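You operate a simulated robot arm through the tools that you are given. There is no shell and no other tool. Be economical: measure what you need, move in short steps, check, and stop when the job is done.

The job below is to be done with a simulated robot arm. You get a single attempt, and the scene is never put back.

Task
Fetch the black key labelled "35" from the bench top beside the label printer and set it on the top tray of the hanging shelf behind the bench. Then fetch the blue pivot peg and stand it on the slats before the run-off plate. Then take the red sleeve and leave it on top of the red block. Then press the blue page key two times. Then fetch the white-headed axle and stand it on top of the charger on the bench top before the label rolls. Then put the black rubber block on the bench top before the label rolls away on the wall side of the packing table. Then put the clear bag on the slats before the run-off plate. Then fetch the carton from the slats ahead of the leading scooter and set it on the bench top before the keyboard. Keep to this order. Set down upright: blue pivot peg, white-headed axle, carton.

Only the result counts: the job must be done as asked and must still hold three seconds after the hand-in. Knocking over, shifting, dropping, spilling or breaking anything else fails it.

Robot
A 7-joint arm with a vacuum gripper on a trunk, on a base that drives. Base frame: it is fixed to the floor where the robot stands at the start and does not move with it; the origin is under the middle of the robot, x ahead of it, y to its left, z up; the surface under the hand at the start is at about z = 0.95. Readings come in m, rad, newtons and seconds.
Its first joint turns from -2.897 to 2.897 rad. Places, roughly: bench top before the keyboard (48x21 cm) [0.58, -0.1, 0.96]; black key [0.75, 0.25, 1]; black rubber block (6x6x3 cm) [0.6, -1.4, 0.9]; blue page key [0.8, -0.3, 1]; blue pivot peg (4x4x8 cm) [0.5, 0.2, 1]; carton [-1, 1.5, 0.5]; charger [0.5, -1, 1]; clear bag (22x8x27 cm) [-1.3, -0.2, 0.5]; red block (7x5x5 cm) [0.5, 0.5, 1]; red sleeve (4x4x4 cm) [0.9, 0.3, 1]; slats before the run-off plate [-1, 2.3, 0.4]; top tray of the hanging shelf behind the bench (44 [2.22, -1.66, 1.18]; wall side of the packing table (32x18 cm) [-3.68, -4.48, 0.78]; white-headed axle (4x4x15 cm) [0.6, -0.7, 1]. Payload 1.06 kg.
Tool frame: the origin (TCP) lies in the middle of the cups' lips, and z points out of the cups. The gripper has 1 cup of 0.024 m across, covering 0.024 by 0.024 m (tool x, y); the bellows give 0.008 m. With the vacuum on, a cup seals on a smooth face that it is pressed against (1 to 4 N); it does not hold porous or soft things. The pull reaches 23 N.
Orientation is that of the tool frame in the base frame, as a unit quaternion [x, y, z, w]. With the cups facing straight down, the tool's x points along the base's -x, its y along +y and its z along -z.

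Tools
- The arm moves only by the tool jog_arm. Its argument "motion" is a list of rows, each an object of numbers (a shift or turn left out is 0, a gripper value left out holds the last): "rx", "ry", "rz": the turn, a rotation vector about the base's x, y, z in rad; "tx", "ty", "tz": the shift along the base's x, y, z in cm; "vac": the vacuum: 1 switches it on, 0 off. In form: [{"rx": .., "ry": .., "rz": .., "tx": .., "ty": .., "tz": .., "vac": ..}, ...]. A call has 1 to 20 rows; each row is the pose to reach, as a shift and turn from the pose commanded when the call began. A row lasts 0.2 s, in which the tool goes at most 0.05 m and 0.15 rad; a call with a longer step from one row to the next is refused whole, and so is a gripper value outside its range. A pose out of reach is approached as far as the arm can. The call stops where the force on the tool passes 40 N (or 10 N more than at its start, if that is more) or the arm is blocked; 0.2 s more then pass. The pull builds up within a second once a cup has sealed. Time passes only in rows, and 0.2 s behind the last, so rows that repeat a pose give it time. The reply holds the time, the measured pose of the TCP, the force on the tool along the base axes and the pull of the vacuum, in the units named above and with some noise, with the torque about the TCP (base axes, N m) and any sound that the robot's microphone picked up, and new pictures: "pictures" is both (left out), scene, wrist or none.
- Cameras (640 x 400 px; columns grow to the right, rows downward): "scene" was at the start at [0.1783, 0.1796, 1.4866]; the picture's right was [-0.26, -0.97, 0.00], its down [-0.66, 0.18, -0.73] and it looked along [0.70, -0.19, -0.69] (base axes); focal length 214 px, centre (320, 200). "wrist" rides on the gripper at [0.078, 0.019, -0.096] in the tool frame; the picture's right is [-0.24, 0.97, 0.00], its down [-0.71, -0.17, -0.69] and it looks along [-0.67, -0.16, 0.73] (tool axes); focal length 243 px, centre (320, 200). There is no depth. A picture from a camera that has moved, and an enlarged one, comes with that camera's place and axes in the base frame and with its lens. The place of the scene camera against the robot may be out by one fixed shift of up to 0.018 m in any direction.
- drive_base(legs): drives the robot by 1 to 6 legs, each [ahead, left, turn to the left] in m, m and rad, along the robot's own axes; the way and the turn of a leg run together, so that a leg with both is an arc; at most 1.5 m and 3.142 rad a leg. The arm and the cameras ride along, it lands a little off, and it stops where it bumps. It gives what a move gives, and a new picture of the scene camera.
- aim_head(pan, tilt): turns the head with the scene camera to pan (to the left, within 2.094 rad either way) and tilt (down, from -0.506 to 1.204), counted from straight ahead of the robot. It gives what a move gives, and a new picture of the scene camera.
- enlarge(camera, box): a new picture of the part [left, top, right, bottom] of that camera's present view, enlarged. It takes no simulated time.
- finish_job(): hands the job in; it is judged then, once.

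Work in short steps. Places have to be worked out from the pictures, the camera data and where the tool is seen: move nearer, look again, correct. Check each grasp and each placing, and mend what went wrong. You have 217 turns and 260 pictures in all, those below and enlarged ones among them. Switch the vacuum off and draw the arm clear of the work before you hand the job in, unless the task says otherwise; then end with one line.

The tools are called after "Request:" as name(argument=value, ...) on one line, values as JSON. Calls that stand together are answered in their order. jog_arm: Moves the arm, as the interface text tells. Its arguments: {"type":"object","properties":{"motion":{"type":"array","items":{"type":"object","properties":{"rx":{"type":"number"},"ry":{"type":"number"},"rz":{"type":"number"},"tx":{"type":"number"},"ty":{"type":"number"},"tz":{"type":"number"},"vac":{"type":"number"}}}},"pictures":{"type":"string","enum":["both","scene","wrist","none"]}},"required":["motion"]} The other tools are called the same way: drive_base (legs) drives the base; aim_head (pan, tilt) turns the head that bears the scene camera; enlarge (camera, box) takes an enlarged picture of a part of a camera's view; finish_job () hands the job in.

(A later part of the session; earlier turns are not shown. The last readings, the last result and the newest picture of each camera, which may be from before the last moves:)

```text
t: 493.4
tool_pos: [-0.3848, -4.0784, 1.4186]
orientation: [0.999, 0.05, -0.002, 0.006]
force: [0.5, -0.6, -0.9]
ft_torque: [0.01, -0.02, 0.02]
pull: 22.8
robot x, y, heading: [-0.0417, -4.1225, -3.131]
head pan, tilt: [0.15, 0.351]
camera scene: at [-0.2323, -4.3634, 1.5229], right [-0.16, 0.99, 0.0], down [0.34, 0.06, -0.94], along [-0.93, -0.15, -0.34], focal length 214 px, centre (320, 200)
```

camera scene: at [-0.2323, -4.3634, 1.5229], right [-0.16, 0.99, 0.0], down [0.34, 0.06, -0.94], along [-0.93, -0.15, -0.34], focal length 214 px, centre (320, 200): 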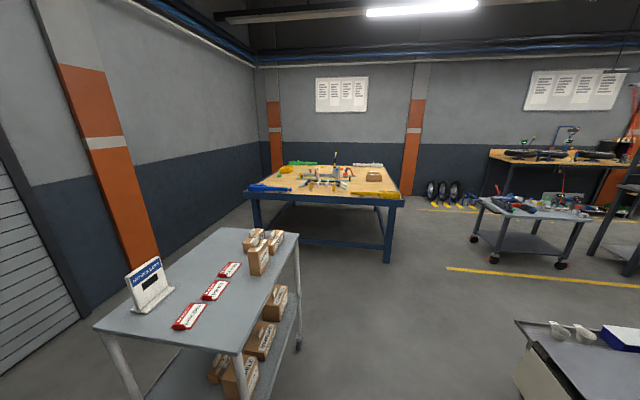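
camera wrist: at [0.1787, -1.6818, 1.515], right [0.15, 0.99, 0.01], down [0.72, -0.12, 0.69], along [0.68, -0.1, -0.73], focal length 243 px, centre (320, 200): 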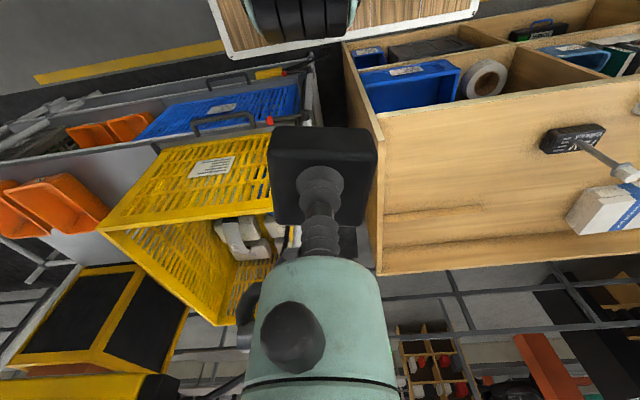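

The table spans about x -2.4…-4.1, y -5.5…-3.86; the target strip (-3.68, -4.48) is reachable from its right side. I approach stepwise.

Request:
drive_base(legs=[[1.4, 0, -0.012], [0, -0.25, 0]])

Request:
aim_head(pan=-0.9, tilt=0.7)

Request:
aim_head(pan=0.0, tilt=0.6)

```text
t: 501.8
tool_pos: [-1.7772, -3.8317, 1.4198]
orientation: [0.999, 0.044, -0.002, 0.006]
force: [0.0, 0.8, -1.1]
ft_torque: [-0.02, 0.01, 0.03]
pull: 22.9
robot x, y, heading: [-1.436, -3.8857, -3.144]
head pan, tilt: [0.15, 0.351]
camera scene: at [-1.6284, -4.1195, 1.5229], right [-0.15, 0.99, 0.0], down [0.34, 0.05, -0.94], along [-0.93, -0.14, -0.34], focal length 214 px, centre (320, 200)
```

scene: 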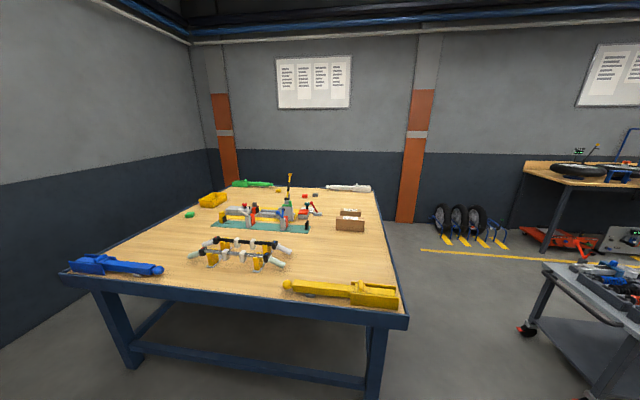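

```text
t: 503.1
tool_pos: [-1.7765, -3.8323, 1.4196]
orientation: [0.999, 0.043, -0.002, 0.006]
force: [0.0, 0.3, -0.9]
ft_torque: [0.0, -0.06, 0.0]
pull: 23.0
robot x, y, heading: [-1.4329, -3.8864, -3.136]
head pan, tilt: [-0.901, 0.7]
camera scene: at [-1.5893, -4.039, 1.4915], right [0.78, 0.62, 0.0], down [0.4, -0.5, -0.77], along [-0.48, 0.6, -0.64], focal length 214 px, centre (320, 200)
```

scene: 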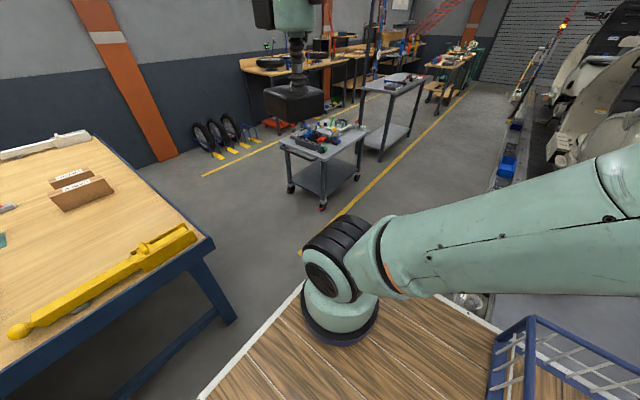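

```text
t: 504.3
tool_pos: [-1.7758, -3.8321, 1.4193]
orientation: [0.999, 0.044, -0.002, 0.006]
force: [-0.2, -0.4, -0.9]
ft_torque: [-0.01, -0.02, 0.0]
pull: 22.7
robot x, y, heading: [-1.4343, -3.883, -3.141]
head pan, tilt: [0.0, 0.6]
camera scene: at [-1.6247, -4.1055, 1.5001], right [0.0, 1.0, 0.0], down [0.57, 0.0, -0.82], along [-0.82, 0.0, -0.57], focal length 214 px, centre (320, 200)
```

scene: 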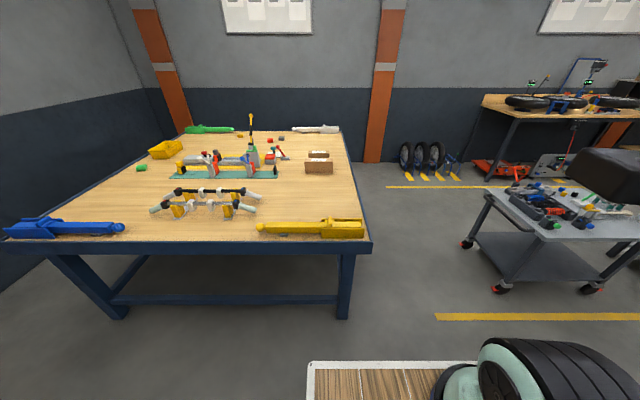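

The corridor between table and cart is ~1.1 m wide. I drive through it to x≈-3.68 and turn to face the table.

Request:
drive_base(legs=[[0.42, 0, 0], [0, -0.47, 0], [1.4, 0, 0], [0.4, 0, 0], [0, 0, 1.571]])

Request:
aim_head(pan=-0.1, tilt=0.8)

```text
t: 521.8
tool_pos: [-3.7185, -3.7584, 1.4183]
orientation: [0.677, 0.736, 0.003, 0.006]
force: [-0.4, 0.5, -1.5]
ft_torque: [0.01, -0.03, 0.01]
pull: 22.6
robot x, y, heading: [-3.664, -3.4162, -1.575]
head pan, tilt: [0.0, 0.6]
camera scene: at [-3.4548, -3.6152, 1.5001], right [-1.0, 0.0, 0.0], down [0.0, 0.56, -0.83], along [0.0, -0.83, -0.56], focal length 214 px, centre (320, 200)
```

scene: 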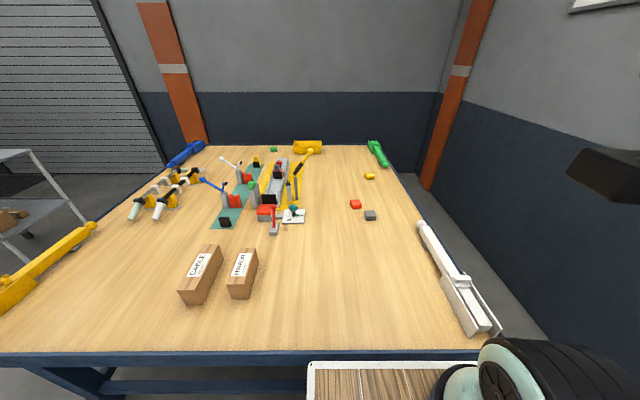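

```text
t: 522.6
tool_pos: [-3.7174, -3.7593, 1.4193]
orientation: [0.677, 0.736, 0.003, 0.006]
force: [0.0, 0.1, -1.4]
ft_torque: [-0.03, -0.01, -0.01]
pull: 23.3
robot x, y, heading: [-3.6611, -3.4204, -1.574]
head pan, tilt: [-0.099, 0.799]
camera scene: at [-3.4627, -3.607, 1.4833], right [-0.99, 0.1, 0.0], down [0.07, 0.71, -0.7], along [-0.07, -0.69, -0.72], focal length 214 px, centre (320, 200)
```

scene: 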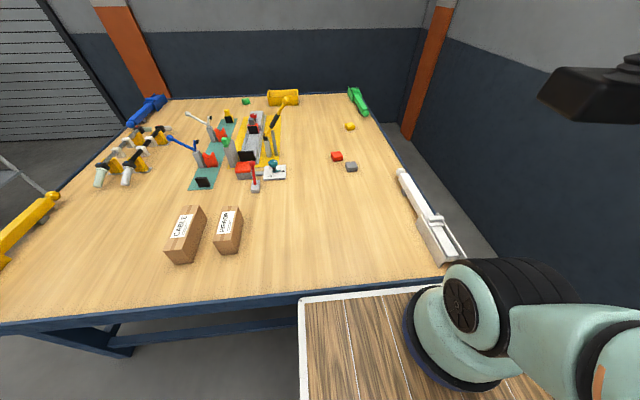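

Small grey and red pieces lie near the strip's centre, (-3.72,-4.495) and (-3.66,-4.60). I will set the block at about (-3.64, -4.425); move out and down.

Request:
jog_arm(motion=[{"ty": -3.8, "tz": -2.8}, {"ty": -7.6, "tz": -5.6}, {"ty": -11.4, "tz": -8.4, "tx": 0.5}, {"ty": -15.2, "tz": -11.2, "tx": 1}, {"ty": -19, "tz": -14, "tx": 1.5}, {"ty": -22.8, "tz": -16.8, "tx": 2}, {"ty": -26.6, "tz": -19.6, "tx": 2.5}, {"ty": -30.4, "tz": -22.4, "tx": 3}, {"ty": -34.2, "tz": -25.2, "tx": 3.5}, {"ty": -38, "tz": -28, "tx": 4}, {"ty": -41.8, "tz": -30.8, "tx": 4.5}, {"ty": -45.6, "tz": -33.6, "tx": 5}, {"ty": -49.4, "tz": -36.4, "tx": 5.5}, {"ty": -53.2, "tz": -39, "tx": 6}, {"ty": -57, "tz": -41.6, "tx": 6.5}, {"ty": -61, "tz": -44, "tx": 7}, {"ty": -65, "tz": -46, "tx": 7.5}, {"ty": -66.6, "tz": -47, "tx": 8}, {"ty": -66.6, "tz": -47, "tx": 8}], pictures="both")

```text
t: 526.6
tool_pos: [-3.6391, -4.426, 0.9503]
orientation: [0.678, 0.735, 0.003, 0.005]
force: [0.2, 0.5, -0.5]
ft_torque: [0.02, -0.03, 0.01]
pull: 22.6
robot x, y, heading: [-3.6651, -3.4169, -1.578]
head pan, tilt: [-0.099, 0.799]
camera scene: at [-3.4628, -3.607, 1.4832], right [-0.99, 0.1, 0.0], down [0.07, 0.71, -0.7], along [-0.07, -0.69, -0.72], focal length 214 px, centre (320, 200)
camera wrist: at [-3.6266, -4.3461, 1.0449], right [0.99, -0.15, 0.01], down [-0.12, -0.72, 0.69], along [-0.1, -0.68, -0.73], focal length 243 px, centre (320, 200)
```

scene: 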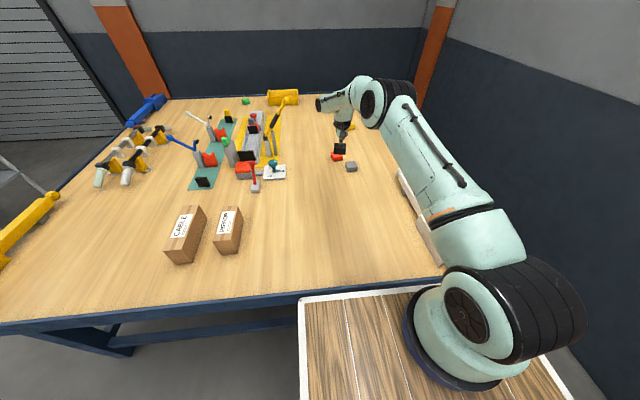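
wrist: 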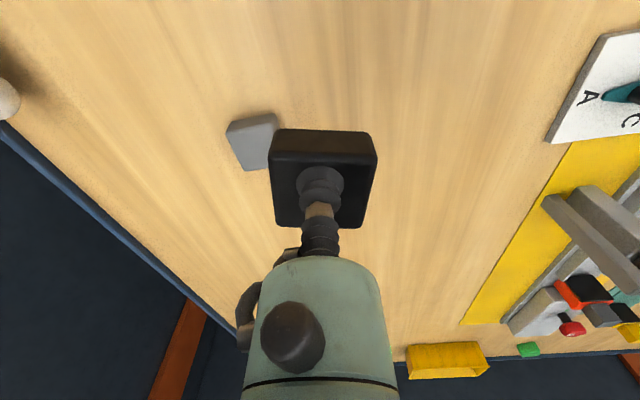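

Request:
jog_arm(motion=[{"tz": -3.5}, {"tz": -7}, {"tz": -9.5}, {"tz": -11.5}, {"tz": -12}, {"tz": -12}], pictures="wrist")

```text
t: 528.0
tool_pos: [-3.6369, -4.4244, 0.8294]
orientation: [0.677, 0.736, 0.003, 0.007]
force: [0.3, 0.1, -1.1]
ft_torque: [-0.02, -0.02, 0.01]
pull: 22.7
robot x, y, heading: [-3.6625, -3.4168, -1.568]
head pan, tilt: [-0.099, 0.799]
camera wrist: at [-3.6256, -4.3456, 0.9251], right [0.99, -0.15, 0.01], down [-0.12, -0.72, 0.69], along [-0.1, -0.68, -0.73], focal length 243 px, centre (320, 200)
```

wrist: 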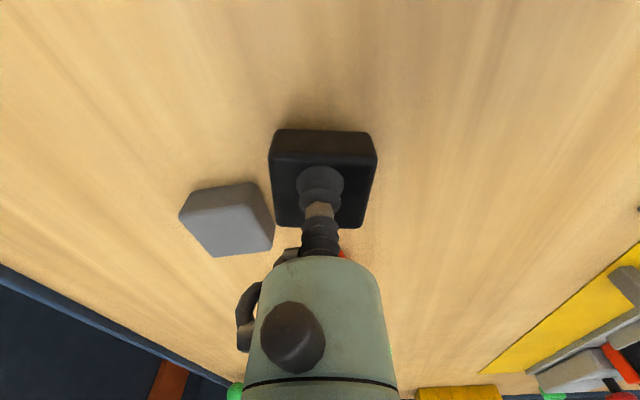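

Gap to the grey piece is small; I shift 0.7 cm in +x and 1 cm in +y, then lower to contact.

Request:
jog_arm(motion=[{"tx": 0.7, "ty": 1}, {"tx": 0.7, "ty": 1, "tz": -0.8}, {"tx": 0.7, "ty": 1, "tz": -1.4}, {"tx": 0.7, "ty": 1, "tz": -1.8}, {"tx": 0.7, "ty": 1, "tz": -1.8}], pictures="none")

Request:
jog_arm(motion=[{"tz": -0.3}, {"tz": -0.6}, {"tz": -0.6}], pictures="none")

```text
t: 529.2
tool_pos: [-3.6306, -4.4155, 0.8103]
orientation: [0.677, 0.736, 0.002, 0.006]
force: [0.8, -0.1, -1.1]
ft_torque: [-0.01, 0.03, 0.0]
pull: 22.3
robot x, y, heading: [-3.6629, -3.4162, -1.573]
head pan, tilt: [-0.099, 0.799]
```

```text
t: 530.0
tool_pos: [-3.6316, -4.4145, 0.8069]
orientation: [0.678, 0.735, 0.001, 0.007]
force: [4.8, -0.6, 16.9]
ft_torque: [0.03, 0.17, 0.04]
pull: 22.6
robot x, y, heading: [-3.661, -3.4174, -1.575]
head pan, tilt: [-0.099, 0.799]
```

Contact. Ease off, release, rise.

Request:
jog_arm(motion=[{"tz": 0.3}, {"tz": 0.4, "vac": 0}, {"tz": 0.4}, {"tz": 0.4}, {"tz": 0.4}, {"tz": 0.8}, {"tz": 2}, {"tz": 5}, {"tz": 9}, {"tz": 13}], pictures="wrist")

```text
t: 532.2
tool_pos: [-3.6308, -4.4142, 0.9341]
orientation: [0.678, 0.735, 0.004, 0.005]
force: [0.6, -0.6, -0.6]
ft_torque: [0.02, 0.0, -0.01]
pull: 0.0
robot x, y, heading: [-3.6658, -3.4138, -1.57]
head pan, tilt: [-0.099, 0.799]
camera wrist: at [-3.6193, -4.3349, 1.0303], right [0.99, -0.15, 0.01], down [-0.12, -0.72, 0.69], along [-0.1, -0.68, -0.73], focal length 243 px, centre (320, 200)
```

wrist: 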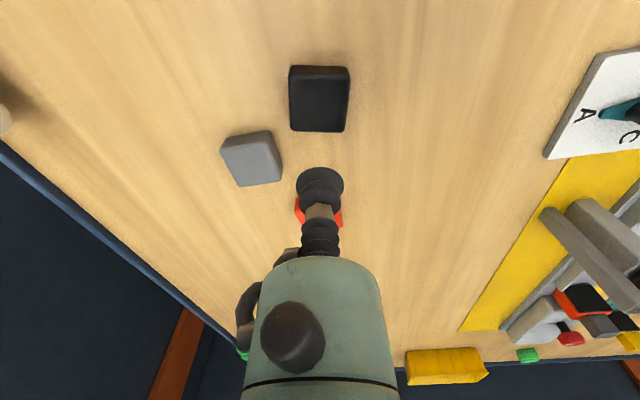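

Block placed. I retract the arm and look toward the conveyor's far (west) side for the clear bag.

Request:
jog_arm(motion=[{"ty": 3, "tz": 3}, {"ty": 6.5, "tz": 6}, {"ty": 10.3, "tz": 8.8}, {"ty": 14.1, "tz": 11.6}, {"ty": 17.9, "tz": 14.4}, {"ty": 21.7, "tz": 17.2}, {"ty": 25.5, "tz": 20}, {"ty": 29.3, "tz": 22.8, "tx": -1}, {"ty": 33.1, "tz": 25.6, "tx": -2}, {"ty": 36.9, "tz": 28.4, "tx": -3}, {"ty": 40.7, "tz": 31.2, "tx": -4}, {"ty": 44.5, "tz": 34, "tx": -5}, {"ty": 48.3, "tz": 36.8, "tx": -6}, {"ty": 52.1, "tz": 39.6, "tx": -7}, {"ty": 56, "tz": 42, "tx": -8}, {"ty": 60, "tz": 44.5, "tx": -8.5}, {"ty": 64, "tz": 47, "tx": -8.5}], pictures="none")

Request:
drive_base(legs=[[0, 0, -1.571], [-1.4, 0, 0]])

Request:
aim_head(pan=-1.8, tilt=0.4)

```text
t: 535.8
tool_pos: [-3.7186, -3.7746, 1.4052]
orientation: [0.677, 0.736, 0.003, 0.004]
force: [-0.4, 0.1, -0.5]
ft_torque: [0.05, 0.02, -0.01]
pull: 0.0
robot x, y, heading: [-3.6592, -3.4196, -1.579]
head pan, tilt: [-0.099, 0.799]
```

```text
t: 546.5
tool_pos: [-2.6271, -3.3587, 1.4044]
orientation: [0.999, 0.041, -0.001, 0.006]
force: [-0.1, -0.8, -0.8]
ft_torque: [0.03, 0.02, 0.0]
pull: 0.2
robot x, y, heading: [-2.2696, -3.414, 3.132]
head pan, tilt: [-0.099, 0.799]
camera scene: at [-2.4529, -3.6245, 1.4832], right [0.1, 0.99, 0.0], down [0.71, -0.07, -0.7], along [-0.69, 0.07, -0.72], focal length 214 px, centre (320, 200)
```

scene: 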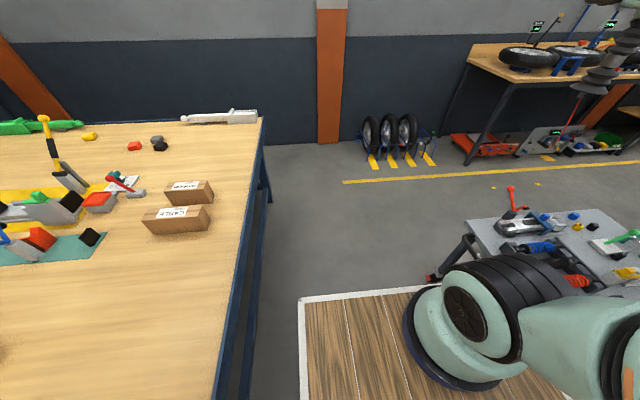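

```text
t: 548.2
tool_pos: [-2.6272, -3.3585, 1.4047]
orientation: [0.999, 0.04, -0.001, 0.006]
force: [0.2, 0.0, 0.0]
ft_torque: [0.01, 0.01, -0.04]
pull: 0.0
robot x, y, heading: [-2.2704, -3.4168, 3.143]
head pan, tilt: [-1.799, 0.4]
camera scene: at [-2.3514, -3.5427, 1.5183], right [0.97, -0.23, 0.0], down [-0.09, -0.38, -0.92], along [0.21, 0.9, -0.39], focal length 214 px, centre (320, 200)
```

scene: 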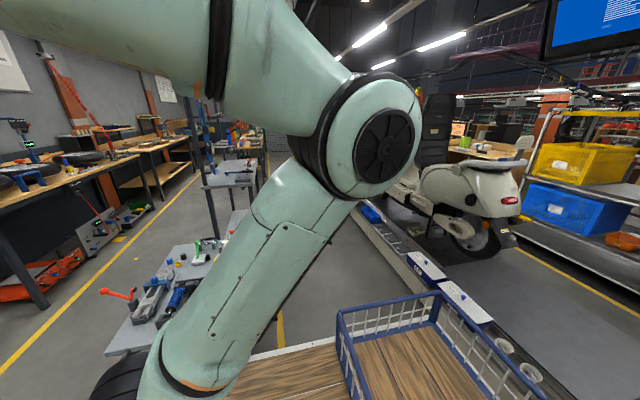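

I turn right to face up the west aisle.

Request:
drive_base(legs=[[0, 0, -1.571]])

Request:
aim_head(pan=-0.3, tilt=0.35)

```text
t: 552.4
tool_pos: [-2.2229, -3.0554, 1.4057]
orientation: [0.742, -0.67, -0.005, 0.004]
force: [0.1, -0.2, -0.4]
ft_torque: [0.0, -0.02, -0.02]
pull: 0.1
robot x, y, heading: [-2.2697, -3.4145, 1.589]
head pan, tilt: [-1.799, 0.4]
camera scene: at [-2.3928, -3.3462, 1.5183], right [-0.21, -0.98, 0.0], down [-0.38, 0.08, -0.92], along [0.9, -0.19, -0.39], focal length 214 px, centre (320, 200)
```

scene: 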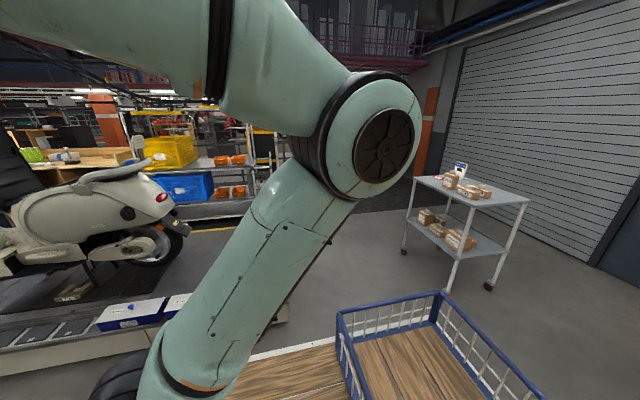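

```text
t: 554.0
tool_pos: [-2.2217, -3.0556, 1.4053]
orientation: [0.742, -0.67, -0.006, 0.003]
force: [-0.9, 0.3, 0.3]
ft_torque: [0.0, -0.01, 0.03]
pull: 0.0
robot x, y, heading: [-2.2683, -3.4137, 1.586]
head pan, tilt: [-0.3, 0.351]
camera scene: at [-2.4572, -3.2373, 1.5229], right [0.96, -0.28, 0.0], down [-0.1, -0.33, -0.94], along [0.26, 0.9, -0.34], focal length 214 px, centre (320, 200)
```

scene: 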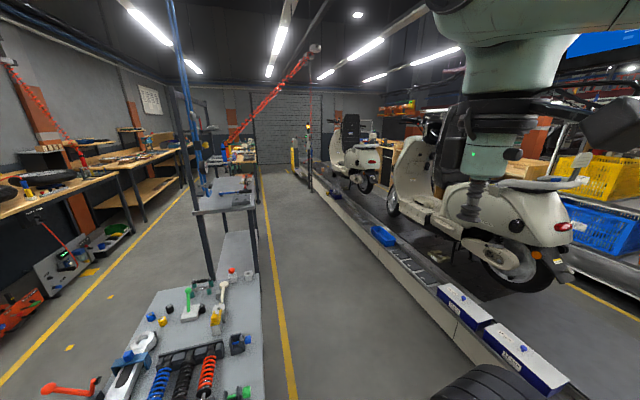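

Request:
enlarge(camera="scene", box=[280, 130, 440, 230])

```text
4.00 times, centred on (360, 180) of scene
camera zoom: at [-2.4572, -3.2373, 1.5229], right [0.96, -0.28, 0.0], down [-0.1, -0.33, -0.94], along [0.26, 0.9, -0.34], focal length 858 px, centre (160, 280)
```

zoom: 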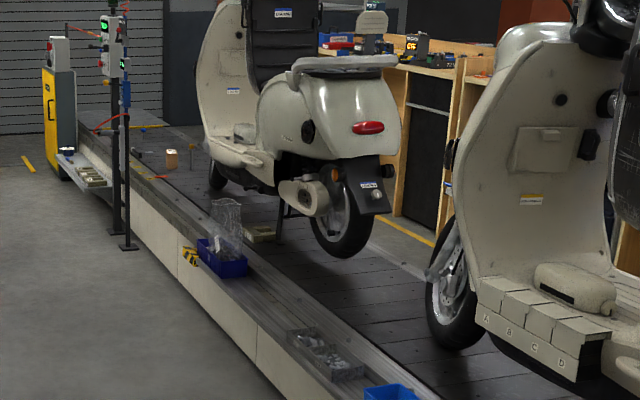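

The clear bag stands in a blue tray on the conveyor's west ledge. I drive up the west aisle to it.

Request:
drive_base(legs=[[0, -0.25, -0.018], [1.5, 0, 0], [1.0, 0, 0]])

Request:
aim_head(pan=-0.6, tilt=0.6)

Request:
enlarge(camera="scene", box=[240, 80, 480, 230])

```text
t: 567.8
tool_pos: [-1.9375, -0.5334, 1.4057]
orientation: [0.733, -0.68, -0.007, 0.002]
force: [-0.2, -0.1, -0.4]
ft_torque: [-0.02, 0.03, -0.01]
pull: 0.1
robot x, y, heading: [-2.0006, -0.8958, 1.559]
head pan, tilt: [-0.3, 0.351]
camera scene: at [-2.178, -0.71, 1.5229], right [0.95, -0.31, 0.0], down [-0.11, -0.33, -0.94], along [0.29, 0.89, -0.34], focal length 214 px, centre (320, 200)
```

scene: 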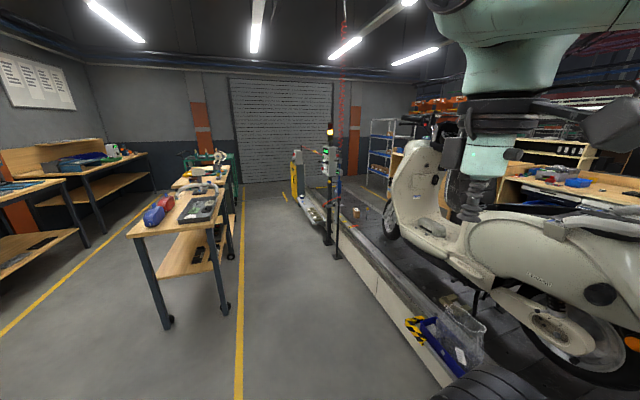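

```text
t: 568.5
tool_pos: [-1.938, -0.5355, 1.4057]
orientation: [0.732, -0.681, -0.007, 0.003]
force: [0.6, -0.3, -0.7]
ft_torque: [0.03, 0.01, 0.01]
pull: 0.0
robot x, y, heading: [-1.9963, -0.8915, 1.558]
head pan, tilt: [-0.6, 0.6]
camera scene: at [-2.1558, -0.7263, 1.5002], right [0.82, -0.57, 0.0], down [-0.32, -0.46, -0.83], along [0.47, 0.68, -0.56], focal length 214 px, centre (320, 200)
```

scene: 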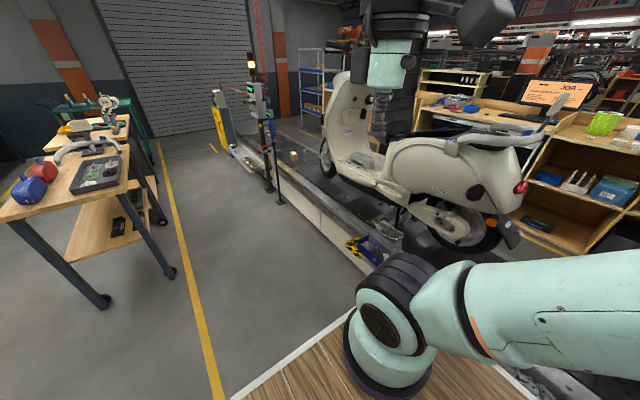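

```text
2.67 times, centred on (360, 155) of scene
camera zoom: at [-2.1558, -0.7263, 1.5002], right [0.82, -0.57, 0.0], down [-0.32, -0.46, -0.83], along [0.47, 0.68, -0.56], focal length 572 px, centre (213, 320)
```

zoom: 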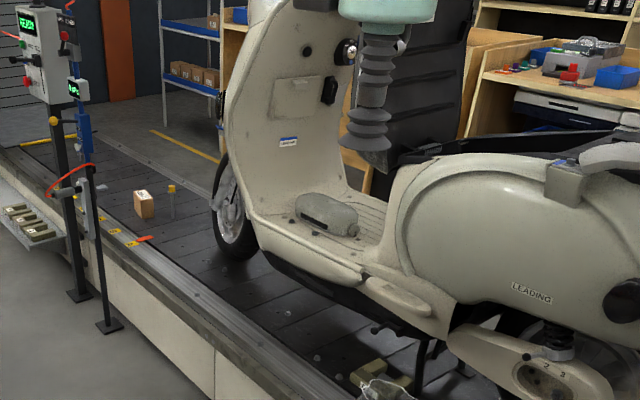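

I drive a bit further and turn to face the bag.

Request:
drive_base(legs=[[0.6, 0, 0.01], [0, 0, -1.565]])

Request:
aim_head(pan=-0.15, tilt=0.85)

Request:
enlarge(camera="scene", box=[240, 140, 400, 260])

```text
t: 575.8
tool_pos: [-1.6357, -0.3539, 1.4045]
orientation: [-0.034, 0.999, 0.006, 0.002]
force: [0.2, 0.3, -0.1]
ft_torque: [-0.01, 0.01, 0.01]
pull: 0.0
robot x, y, heading: [-1.9968, -0.2932, -0.02]
head pan, tilt: [-0.6, 0.6]
camera scene: at [-1.8187, -0.1449, 1.5001], right [-0.58, -0.81, 0.0], down [-0.46, 0.33, -0.83], along [0.67, -0.48, -0.56], focal length 214 px, centre (320, 200)
```

scene: 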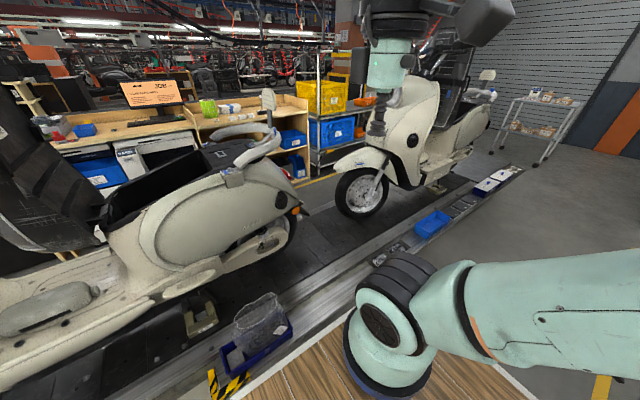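

```text
t: 576.7
tool_pos: [-1.6363, -0.3536, 1.4048]
orientation: [-0.034, 0.999, 0.006, 0.002]
force: [-0.7, 0.9, 0.6]
ft_torque: [0.01, 0.0, 0.0]
pull: 0.0
robot x, y, heading: [-1.9916, -0.2946, -0.022]
head pan, tilt: [-0.15, 0.85]
camera scene: at [-1.8136, -0.1068, 1.4793], right [-0.17, -0.99, 0.0], down [-0.74, 0.13, -0.66], along [0.65, -0.11, -0.75], focal length 214 px, centre (320, 200)
```

scene: 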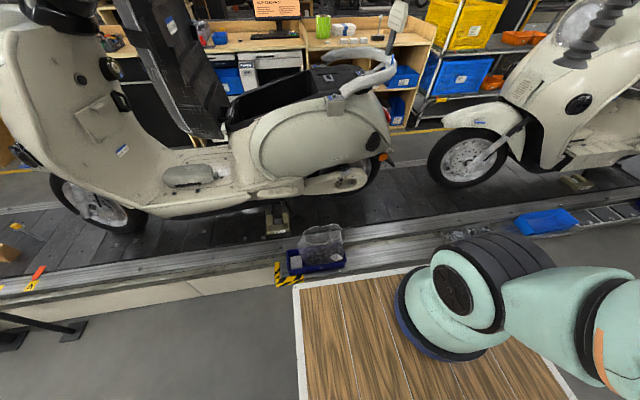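

```text
3.33 times, centred on (320, 200) of scene
camera zoom: at [-1.8136, -0.1068, 1.4793], right [-0.17, -0.99, 0.0], down [-0.74, 0.13, -0.66], along [0.65, -0.11, -0.75], focal length 715 px, centre (320, 200)
```

zoom: 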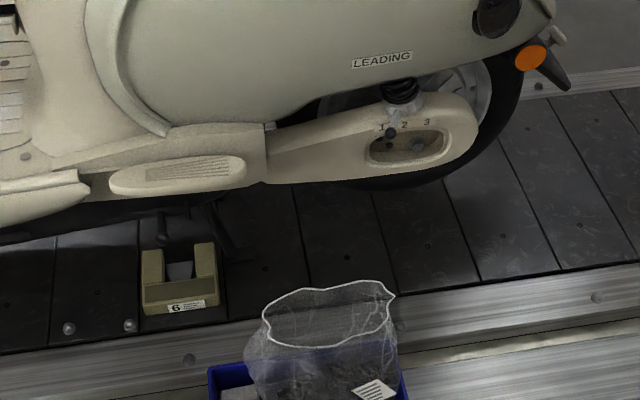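

The bag stands open-topped in the tray. I bring the wrist camera above it for a close look.

Request:
jog_arm(motion=[{"tx": 3, "ty": 2, "tz": -3}, {"tx": 6, "ty": 4, "tz": -6}, {"tx": 9, "ty": 6, "tz": -9}, {"tx": 12, "ty": 8, "tz": -12}, {"tx": 15, "ty": 10, "tz": -15}, {"tx": 18, "ty": 12, "tz": -18}, {"tx": 20, "ty": 14, "tz": -21.5}, {"tx": 22, "ty": 15, "tz": -25.5}, {"tx": 23, "ty": 15, "tz": -30}, {"tx": 23, "ty": 15, "tz": -34}, {"tx": 23, "ty": 15, "tz": -38}, {"tx": 23, "ty": 15, "tz": -38}], pictures="wrist")

Request:
enlarge(camera="wrist", box=[200, 0, 440, 150])

```text
t: 579.3
tool_pos: [-1.4053, -0.2026, 1.0241]
orientation: [-0.034, 0.999, 0.007, 0.003]
force: [0.4, 0.9, 0.4]
ft_torque: [0.01, 0.02, 0.01]
pull: 0.0
robot x, y, heading: [-1.9912, -0.2941, -0.019]
head pan, tilt: [-0.15, 0.85]
camera wrist: at [-1.4846, -0.1904, 1.1196], right [0.17, 0.99, 0.01], down [0.72, -0.13, 0.69], along [0.68, -0.11, -0.73], focal length 243 px, centre (320, 200)
```

wrist: 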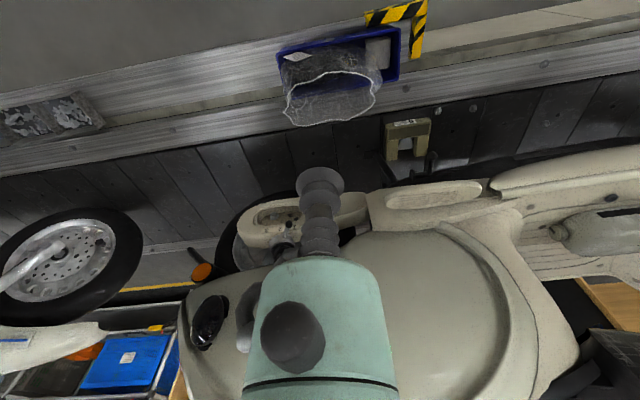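

```text
2.67 times, centred on (320, 75) of wrist
camera zoom: at [-1.4846, -0.1904, 1.1196], right [0.17, 0.99, 0.01], down [0.72, -0.13, 0.69], along [0.68, -0.11, -0.73], focal length 647 px, centre (320, 533)
```

zoom: 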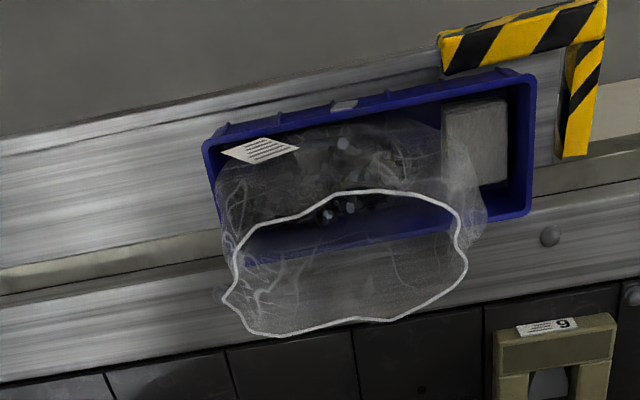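

I first test whether the bag offers a surface from above: I move over the rim centre (-1.318, -0.20) and descend carefully with vacuum on.

Request:
jog_arm(motion=[{"tx": 3, "tz": -3}, {"tx": 6, "tz": -6}, {"tx": 8.7, "tz": -9}, {"tx": 8.7, "tz": -13}, {"tx": 8.7, "tz": -17}, {"tx": 8.7, "tz": -21}, {"tx": 8.7, "tz": -25}, {"tx": 8.7, "tz": -27}, {"tx": 8.7, "tz": -27}], pictures="wrist")

```text
t: 581.3
tool_pos: [-1.3198, -0.2041, 0.755]
orientation: [-0.034, 0.999, 0.006, 0.002]
force: [0.0, -0.2, 0.0]
ft_torque: [0.02, 0.02, -0.01]
pull: 0.1
robot x, y, heading: [-1.9957, -0.292, -0.017]
head pan, tilt: [-0.15, 0.85]
camera wrist: at [-1.3986, -0.1919, 0.8501], right [0.17, 0.99, 0.01], down [0.72, -0.13, 0.69], along [0.68, -0.11, -0.73], focal length 243 px, centre (320, 200)
```

wrist: 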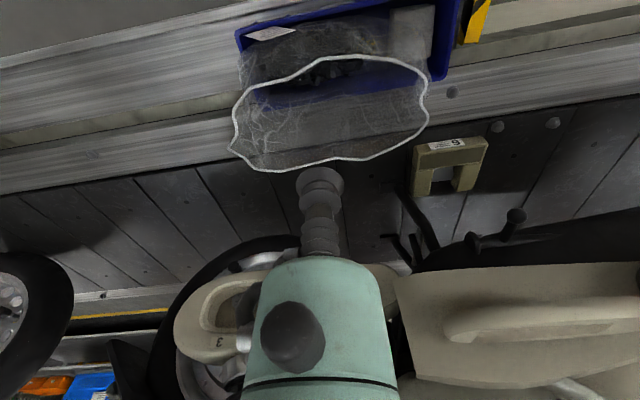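

Rim height is about z 0.645. I continue down slowly in the middle of the opening.

Request:
jog_arm(motion=[{"tx": 1.3, "tz": -3, "vac": 1}, {"tx": 1.3, "tz": -6}, {"tx": 1.3, "tz": -8.5}, {"tx": 1.3, "tz": -9.5}, {"tx": 1.3, "tz": -9.5}], pictures="none")

Request:
jog_arm(motion=[{"tz": -0.5}, {"tz": -1}, {"tz": -1.5}, {"tz": -2}, {"tz": -2.5}, {"tz": -3}, {"tz": -3}], pictures="wrist")

```text
t: 582.5
tool_pos: [-1.3059, -0.2036, 0.6581]
orientation: [-0.034, 0.999, 0.006, 0.002]
force: [-0.1, 1.5, 0.7]
ft_torque: [0.0, 0.0, 0.01]
pull: 0.0
robot x, y, heading: [-1.9931, -0.2901, -0.016]
head pan, tilt: [-0.15, 0.85]
```

```text
t: 584.0
tool_pos: [-1.3046, -0.2024, 0.6319]
orientation: [-0.035, 0.999, 0.006, 0.003]
force: [-5.1, -0.1, 24.3]
ft_torque: [-0.05, -0.01, 0.0]
pull: 22.7
robot x, y, heading: [-1.9936, -0.2926, -0.012]
head pan, tilt: [-0.15, 0.85]
stopped in row 7: the force on the tool passed its limit at 43 N (the readings are from after the stop); the commanded pose is now the measured one
camera wrist: at [-1.3848, -0.1909, 0.7277], right [0.17, 0.99, 0.01], down [0.71, -0.13, 0.69], along [0.68, -0.11, -0.73], focal length 243 px, centre (320, 200)
```

wrist: 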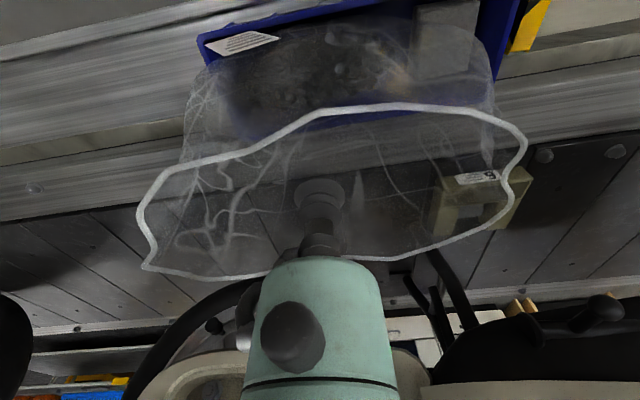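

Sealed at z≈0.637 with 22.7 N. I relieve the pressure and lift a few centimetres to check.

Request:
jog_arm(motion=[{"tz": 0.5}, {"tz": 1}, {"tz": 2}, {"tz": 3.5}, {"tz": 5}, {"tz": 5}], pictures="both")

```text
t: 585.4
tool_pos: [-1.3042, -0.2025, 0.6809]
orientation: [-0.034, 0.999, 0.007, 0.002]
force: [0.7, -0.5, -8.7]
ft_torque: [-0.01, 0.02, 0.02]
pull: 22.7
robot x, y, heading: [-1.9954, -0.2912, -0.019]
head pan, tilt: [-0.15, 0.85]
camera scene: at [-1.8133, -0.1066, 1.4792], right [-0.17, -0.99, 0.0], down [-0.74, 0.13, -0.66], along [0.65, -0.11, -0.75], focal length 214 px, centre (320, 200)
camera wrist: at [-1.3842, -0.1907, 0.7768], right [0.17, 0.99, 0.01], down [0.71, -0.13, 0.69], along [0.68, -0.11, -0.73], focal length 243 px, centre (320, 200)
```

scene: 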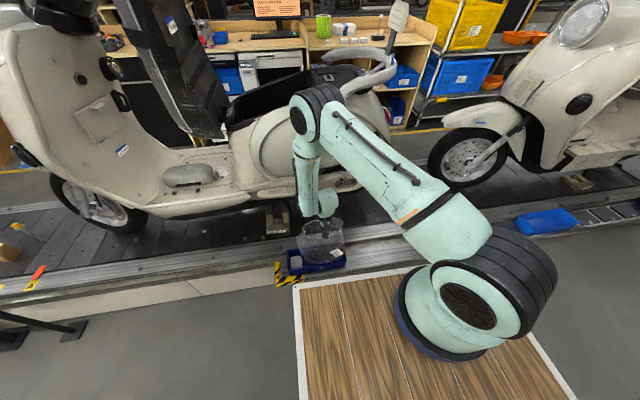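
wrist: 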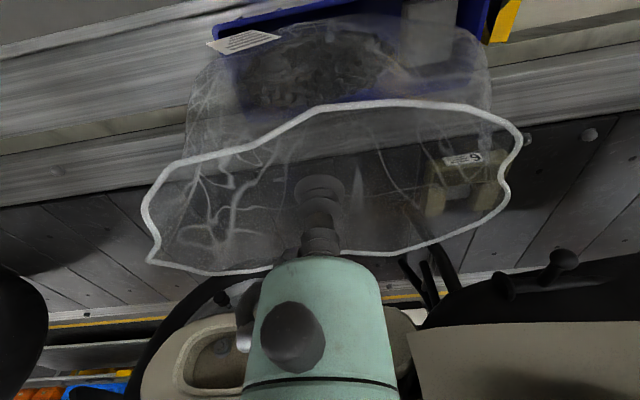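

The bag is held (about 8.7 N). I lift it well clear and bring it in front of the robot.

Request:
jog_arm(motion=[{"tz": 2}, {"tz": 5}, {"tz": 8.5}, {"tz": 12}, {"tz": 15.5}, {"tz": 19}, {"tz": 22.5}, {"tz": 26, "tx": -1}, {"tz": 29.5, "tx": -2}, {"tz": 33, "tx": -3}, {"tz": 36.5, "tx": -5}, {"tz": 40, "tx": -7}, {"tz": 43.5, "tx": -9}, {"tz": 47, "tx": -11}, {"tz": 50.5, "tx": -13}, {"tz": 54, "tx": -15}, {"tz": 57, "tx": -17}, {"tz": 60, "tx": -19}, {"tz": 62, "tx": -20}, {"tz": 62, "tx": -20}], pictures="both")

```text
t: 589.5
tool_pos: [-1.5052, -0.2027, 1.3025]
orientation: [-0.035, 0.999, 0.006, 0.002]
force: [0.1, 0.8, -9.7]
ft_torque: [-0.03, 0.06, -0.01]
pull: 22.9
robot x, y, heading: [-1.9945, -0.2891, -0.019]
head pan, tilt: [-0.15, 0.85]
camera scene: at [-1.8134, -0.1067, 1.4792], right [-0.17, -0.99, 0.0], down [-0.74, 0.13, -0.66], along [0.65, -0.11, -0.75], focal length 214 px, centre (320, 200)
camera wrist: at [-1.5839, -0.1909, 1.3975], right [0.17, 0.99, 0.01], down [0.71, -0.13, 0.69], along [0.68, -0.11, -0.73], focal length 243 px, centre (320, 200)
```

scene: 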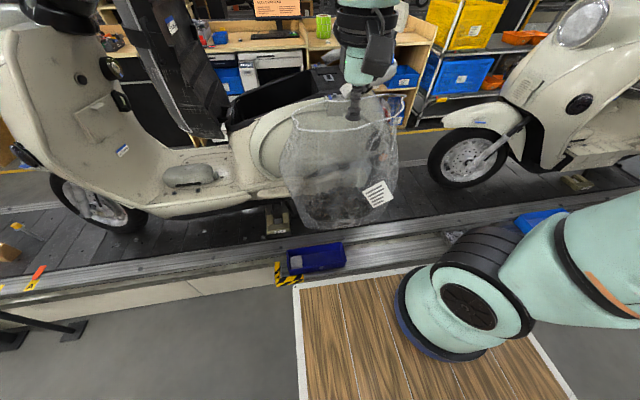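
wrist: 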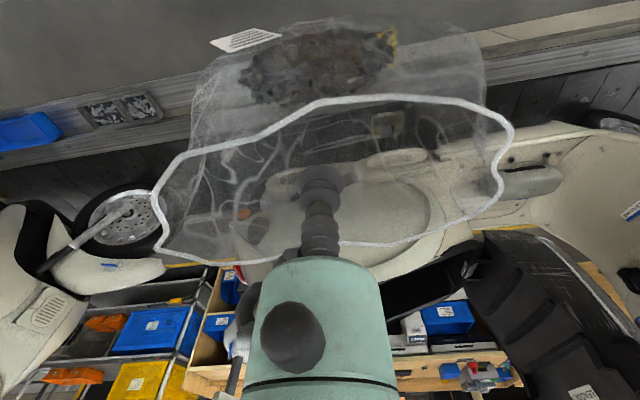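

I turn left and drive up the aisle, keeping clear of the posts, then turn to face the conveyor again.

Request:
drive_base(legs=[[0, 0, 1.587], [0, 0.16, 0], [1.4, 0, 0]])

Request:
aim_head(pan=0.0, tilt=0.4)

```text
t: 601.4
tool_pos: [-2.255, 1.5928, 1.3026]
orientation: [0.736, -0.677, -0.006, 0.002]
force: [-0.3, -0.7, -8.8]
ft_torque: [-0.05, -0.01, 0.01]
pull: 23.3
robot x, y, heading: [-2.1557, 1.1045, 1.568]
head pan, tilt: [-0.15, 0.85]
camera scene: at [-2.3574, 1.2734, 1.4792], right [0.99, -0.15, 0.0], down [-0.11, -0.74, -0.66], along [0.1, 0.65, -0.75], focal length 214 px, centre (320, 200)
```

scene: 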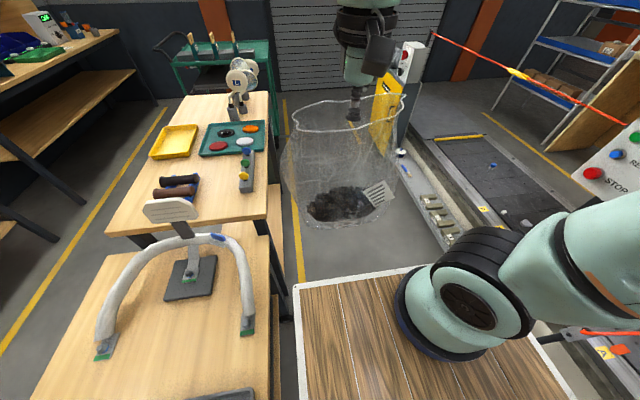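

```text
t: 602.3
tool_pos: [-2.2558, 1.5927, 1.3016]
orientation: [0.737, -0.676, -0.006, 0.002]
force: [0.2, 0.2, -8.9]
ft_torque: [-0.07, -0.04, -0.01]
pull: 22.5
robot x, y, heading: [-2.1588, 1.1046, 1.568]
head pan, tilt: [0.0, 0.4]
camera scene: at [-2.3691, 1.2888, 1.5182], right [1.0, 0.0, 0.0], down [0.0, -0.39, -0.92], along [0.0, 0.92, -0.39], focal length 214 px, centre (320, 200)
```

scene: 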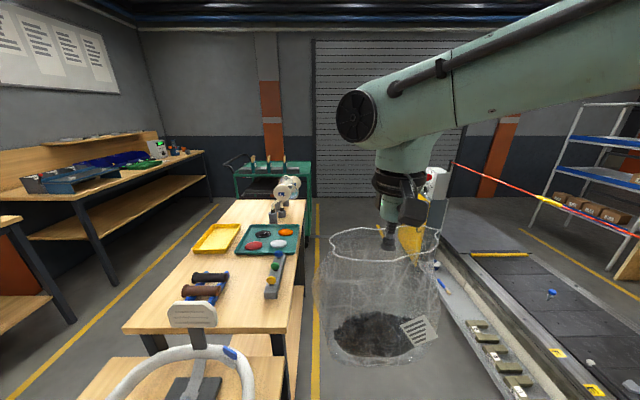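

Request:
drive_base(legs=[[1.2, 0, 0], [0, 0, -1.571], [0.22, 0, 0]])

Request:
aim_head(pan=0.0, tilt=0.85)

```text
t: 609.6
tool_pos: [-2.1114, 2.7841, 1.3006]
orientation: [-0.638, 0.77, 0.006, -0.002]
force: [-0.5, 0.0, -9.1]
ft_torque: [-0.1, -0.05, 0.04]
pull: 22.8
robot x, y, heading: [-2.1499, 2.2897, 1.298]
head pan, tilt: [0.0, 0.4]
stopped in leg 2: the robot was blocked; the commanded pose is now the measured one
camera scene: at [-2.2992, 2.5221, 1.5183], right [0.96, -0.27, 0.0], down [-0.11, -0.37, -0.92], along [0.25, 0.89, -0.39], focal length 214 px, centre (320, 200)
```

scene: 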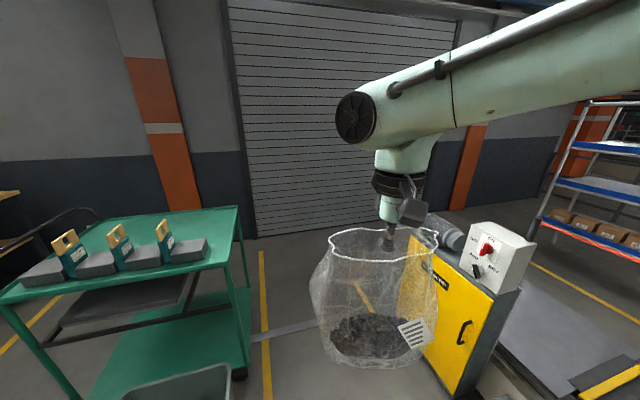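

```text
t: 610.5
tool_pos: [-2.1104, 2.7839, 1.3015]
orientation: [-0.638, 0.77, 0.006, -0.001]
force: [0.7, 0.7, -10.3]
ft_torque: [-0.02, -0.01, 0.03]
pull: 22.7
robot x, y, heading: [-2.1482, 2.2899, 1.296]
head pan, tilt: [0.0, 0.85]
camera scene: at [-2.3031, 2.5082, 1.4792], right [0.96, -0.27, 0.0], down [-0.2, -0.72, -0.66], along [0.18, 0.64, -0.75], focal length 214 px, centre (320, 200)
```

scene: 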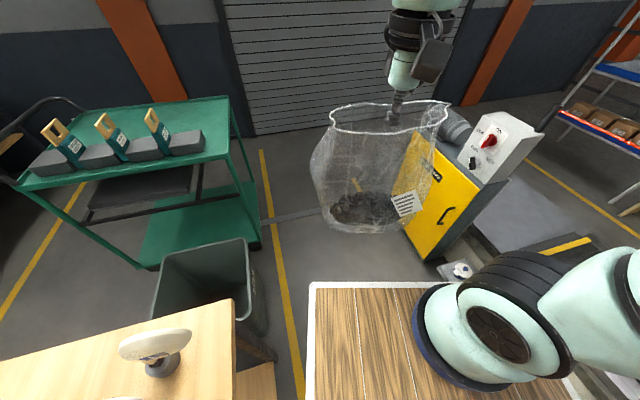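

The rear corner bumped the wooden table on turning. I shift right first, then complete the turn.

Request:
drive_base(legs=[[0.0, -0.15, 0], [0, 0, -1.296]])

Request:
aim_head(pan=0.0, tilt=0.85)

```text
t: 615.1
tool_pos: [-1.5169, 2.3487, 1.3015]
orientation: [-0.045, 0.999, 0.006, 0.002]
force: [0.0, 0.1, -9.4]
ft_torque: [-0.02, 0.04, -0.02]
pull: 23.1
robot x, y, heading: [-2.0058, 2.2509, 0.0]
head pan, tilt: [0.0, 0.85]
camera scene: at [-1.8265, 2.4491, 1.4792], right [0.0, -1.0, 0.0], down [-0.75, 0.0, -0.66], along [0.66, 0.0, -0.75], focal length 214 px, centre (320, 200)
```

scene: 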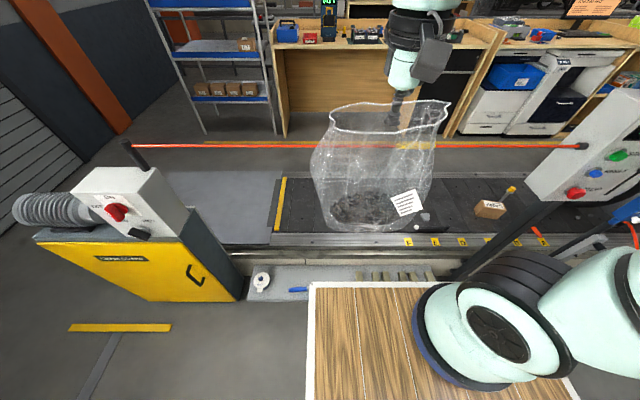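

```text
t: 615.7
tool_pos: [-1.5175, 2.3488, 1.3019]
orientation: [-0.046, 0.999, 0.006, 0.002]
force: [-0.2, -0.3, -8.5]
ft_torque: [-0.05, 0.02, -0.02]
pull: 23.0
robot x, y, heading: [-2.0033, 2.2485, 0.006]
head pan, tilt: [0.0, 0.85]
camera scene: at [-1.8265, 2.4491, 1.4792], right [0.0, -1.0, 0.0], down [-0.75, 0.0, -0.66], along [0.66, 0.0, -0.75], focal length 214 px, centre (320, 200)
```

scene: 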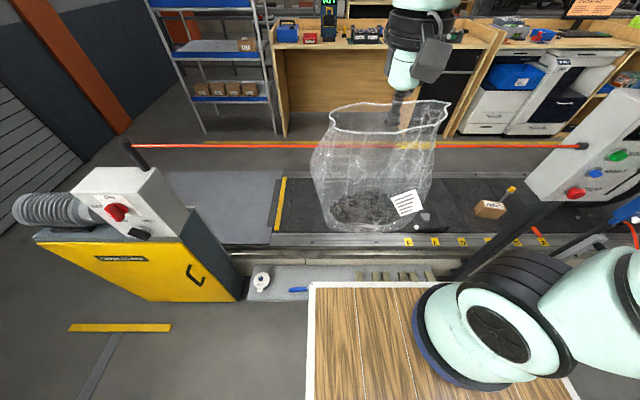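

A red cord runs across at this side (x≈-1.33, z≈1.13), so placing from here is risky. I carry the bag round the conveyor's north end to the east side instead.

Request:
drive_base(legs=[[0, 0, 1.5], [1.0, 0, 0]])

Request:
aim_head(pan=-0.4, tilt=0.5)

```text
t: 624.5
tool_pos: [-2.0044, 3.7419, 1.3008]
orientation: [0.715, -0.699, -0.006, 0.003]
force: [0.9, -0.4, -9.0]
ft_torque: [-0.01, -0.05, 0.01]
pull: 22.5
robot x, y, heading: [-1.9385, 3.2524, 1.505]
head pan, tilt: [0.0, 0.85]
camera scene: at [-2.1359, 3.4325, 1.4792], right [1.0, -0.07, 0.0], down [-0.05, -0.75, -0.66], along [0.04, 0.66, -0.75], focal length 214 px, centre (320, 200)
```

scene: 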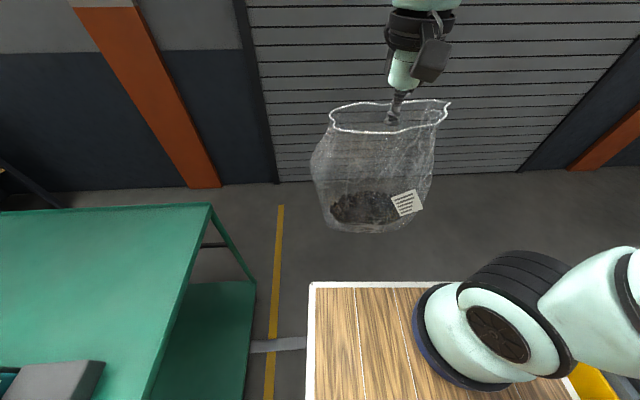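

```text
t: 625.4
tool_pos: [-2.0035, 3.7421, 1.3018]
orientation: [0.715, -0.699, -0.006, 0.002]
force: [0.6, 0.4, -9.1]
ft_torque: [-0.04, -0.03, -0.02]
pull: 22.3
robot x, y, heading: [-1.9338, 3.2522, 1.503]
head pan, tilt: [-0.4, 0.499]
camera scene: at [-2.1003, 3.4358, 1.5091], right [0.89, -0.45, 0.0], down [-0.21, -0.43, -0.88], along [0.39, 0.78, -0.48], focal length 214 px, centre (320, 200)
```

scene: 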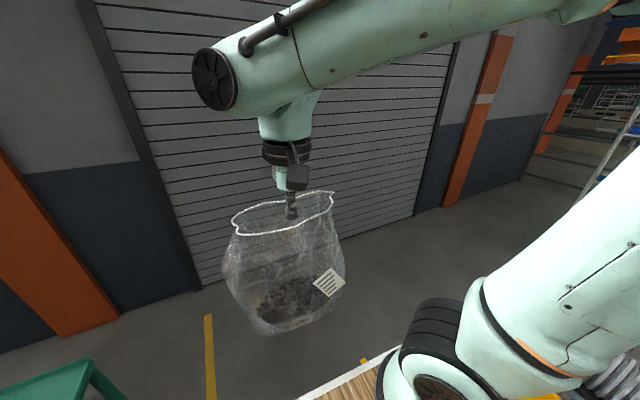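

Request:
drive_base(legs=[[0.9, 0, 0], [0, 0, -1.5], [0, 0.2, 0], [1.3, 0, 0]])

Request:
aim_head(pan=-0.5, tilt=0.6)

```text
t: 641.2
tool_pos: [-0.0855, 4.4352, 1.3028]
orientation: [-0.04, 0.999, 0.006, 0.002]
force: [-0.3, 0.4, -9.1]
ft_torque: [0.0, 0.02, 0.05]
pull: 22.6
robot x, y, heading: [-0.5677, 4.3396, -0.009]
head pan, tilt: [-0.4, 0.499]
camera scene: at [-0.3889, 4.5051, 1.5092], right [-0.4, -0.92, 0.0], down [-0.44, 0.19, -0.88], along [0.81, -0.35, -0.48], focal length 214 px, centre (320, 200)
```

scene: 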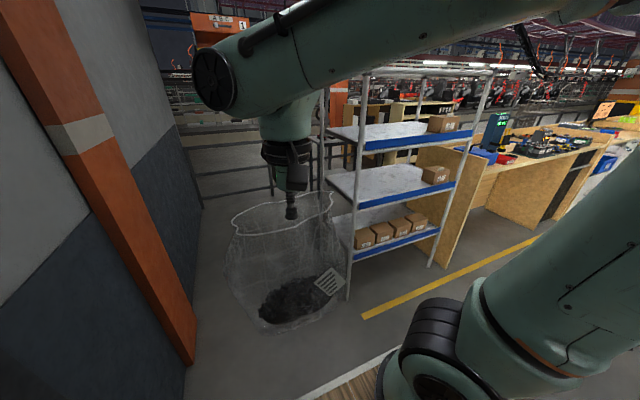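

```text
t: 641.9
tool_pos: [-0.0848, 4.4358, 1.3014]
orientation: [-0.039, 0.999, 0.006, 0.003]
force: [0.6, -0.4, -9.5]
ft_torque: [-0.03, 0.02, -0.03]
pull: 22.9
robot x, y, heading: [-0.5717, 4.3388, -0.003]
head pan, tilt: [-0.499, 0.6]
camera scene: at [-0.3952, 4.4983, 1.5001], right [-0.49, -0.87, 0.0], down [-0.49, 0.27, -0.83], along [0.72, -0.4, -0.56], focal length 214 px, centre (320, 200)
```

scene: 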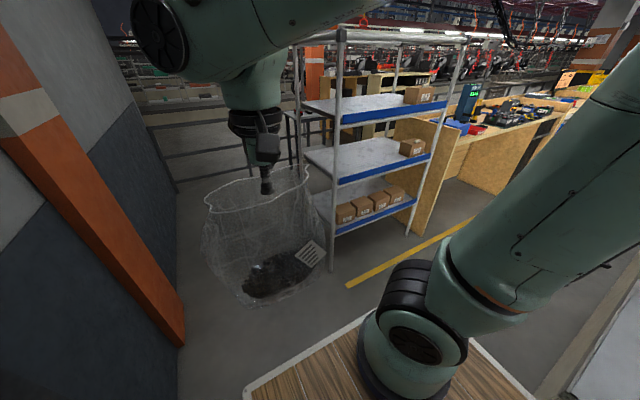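

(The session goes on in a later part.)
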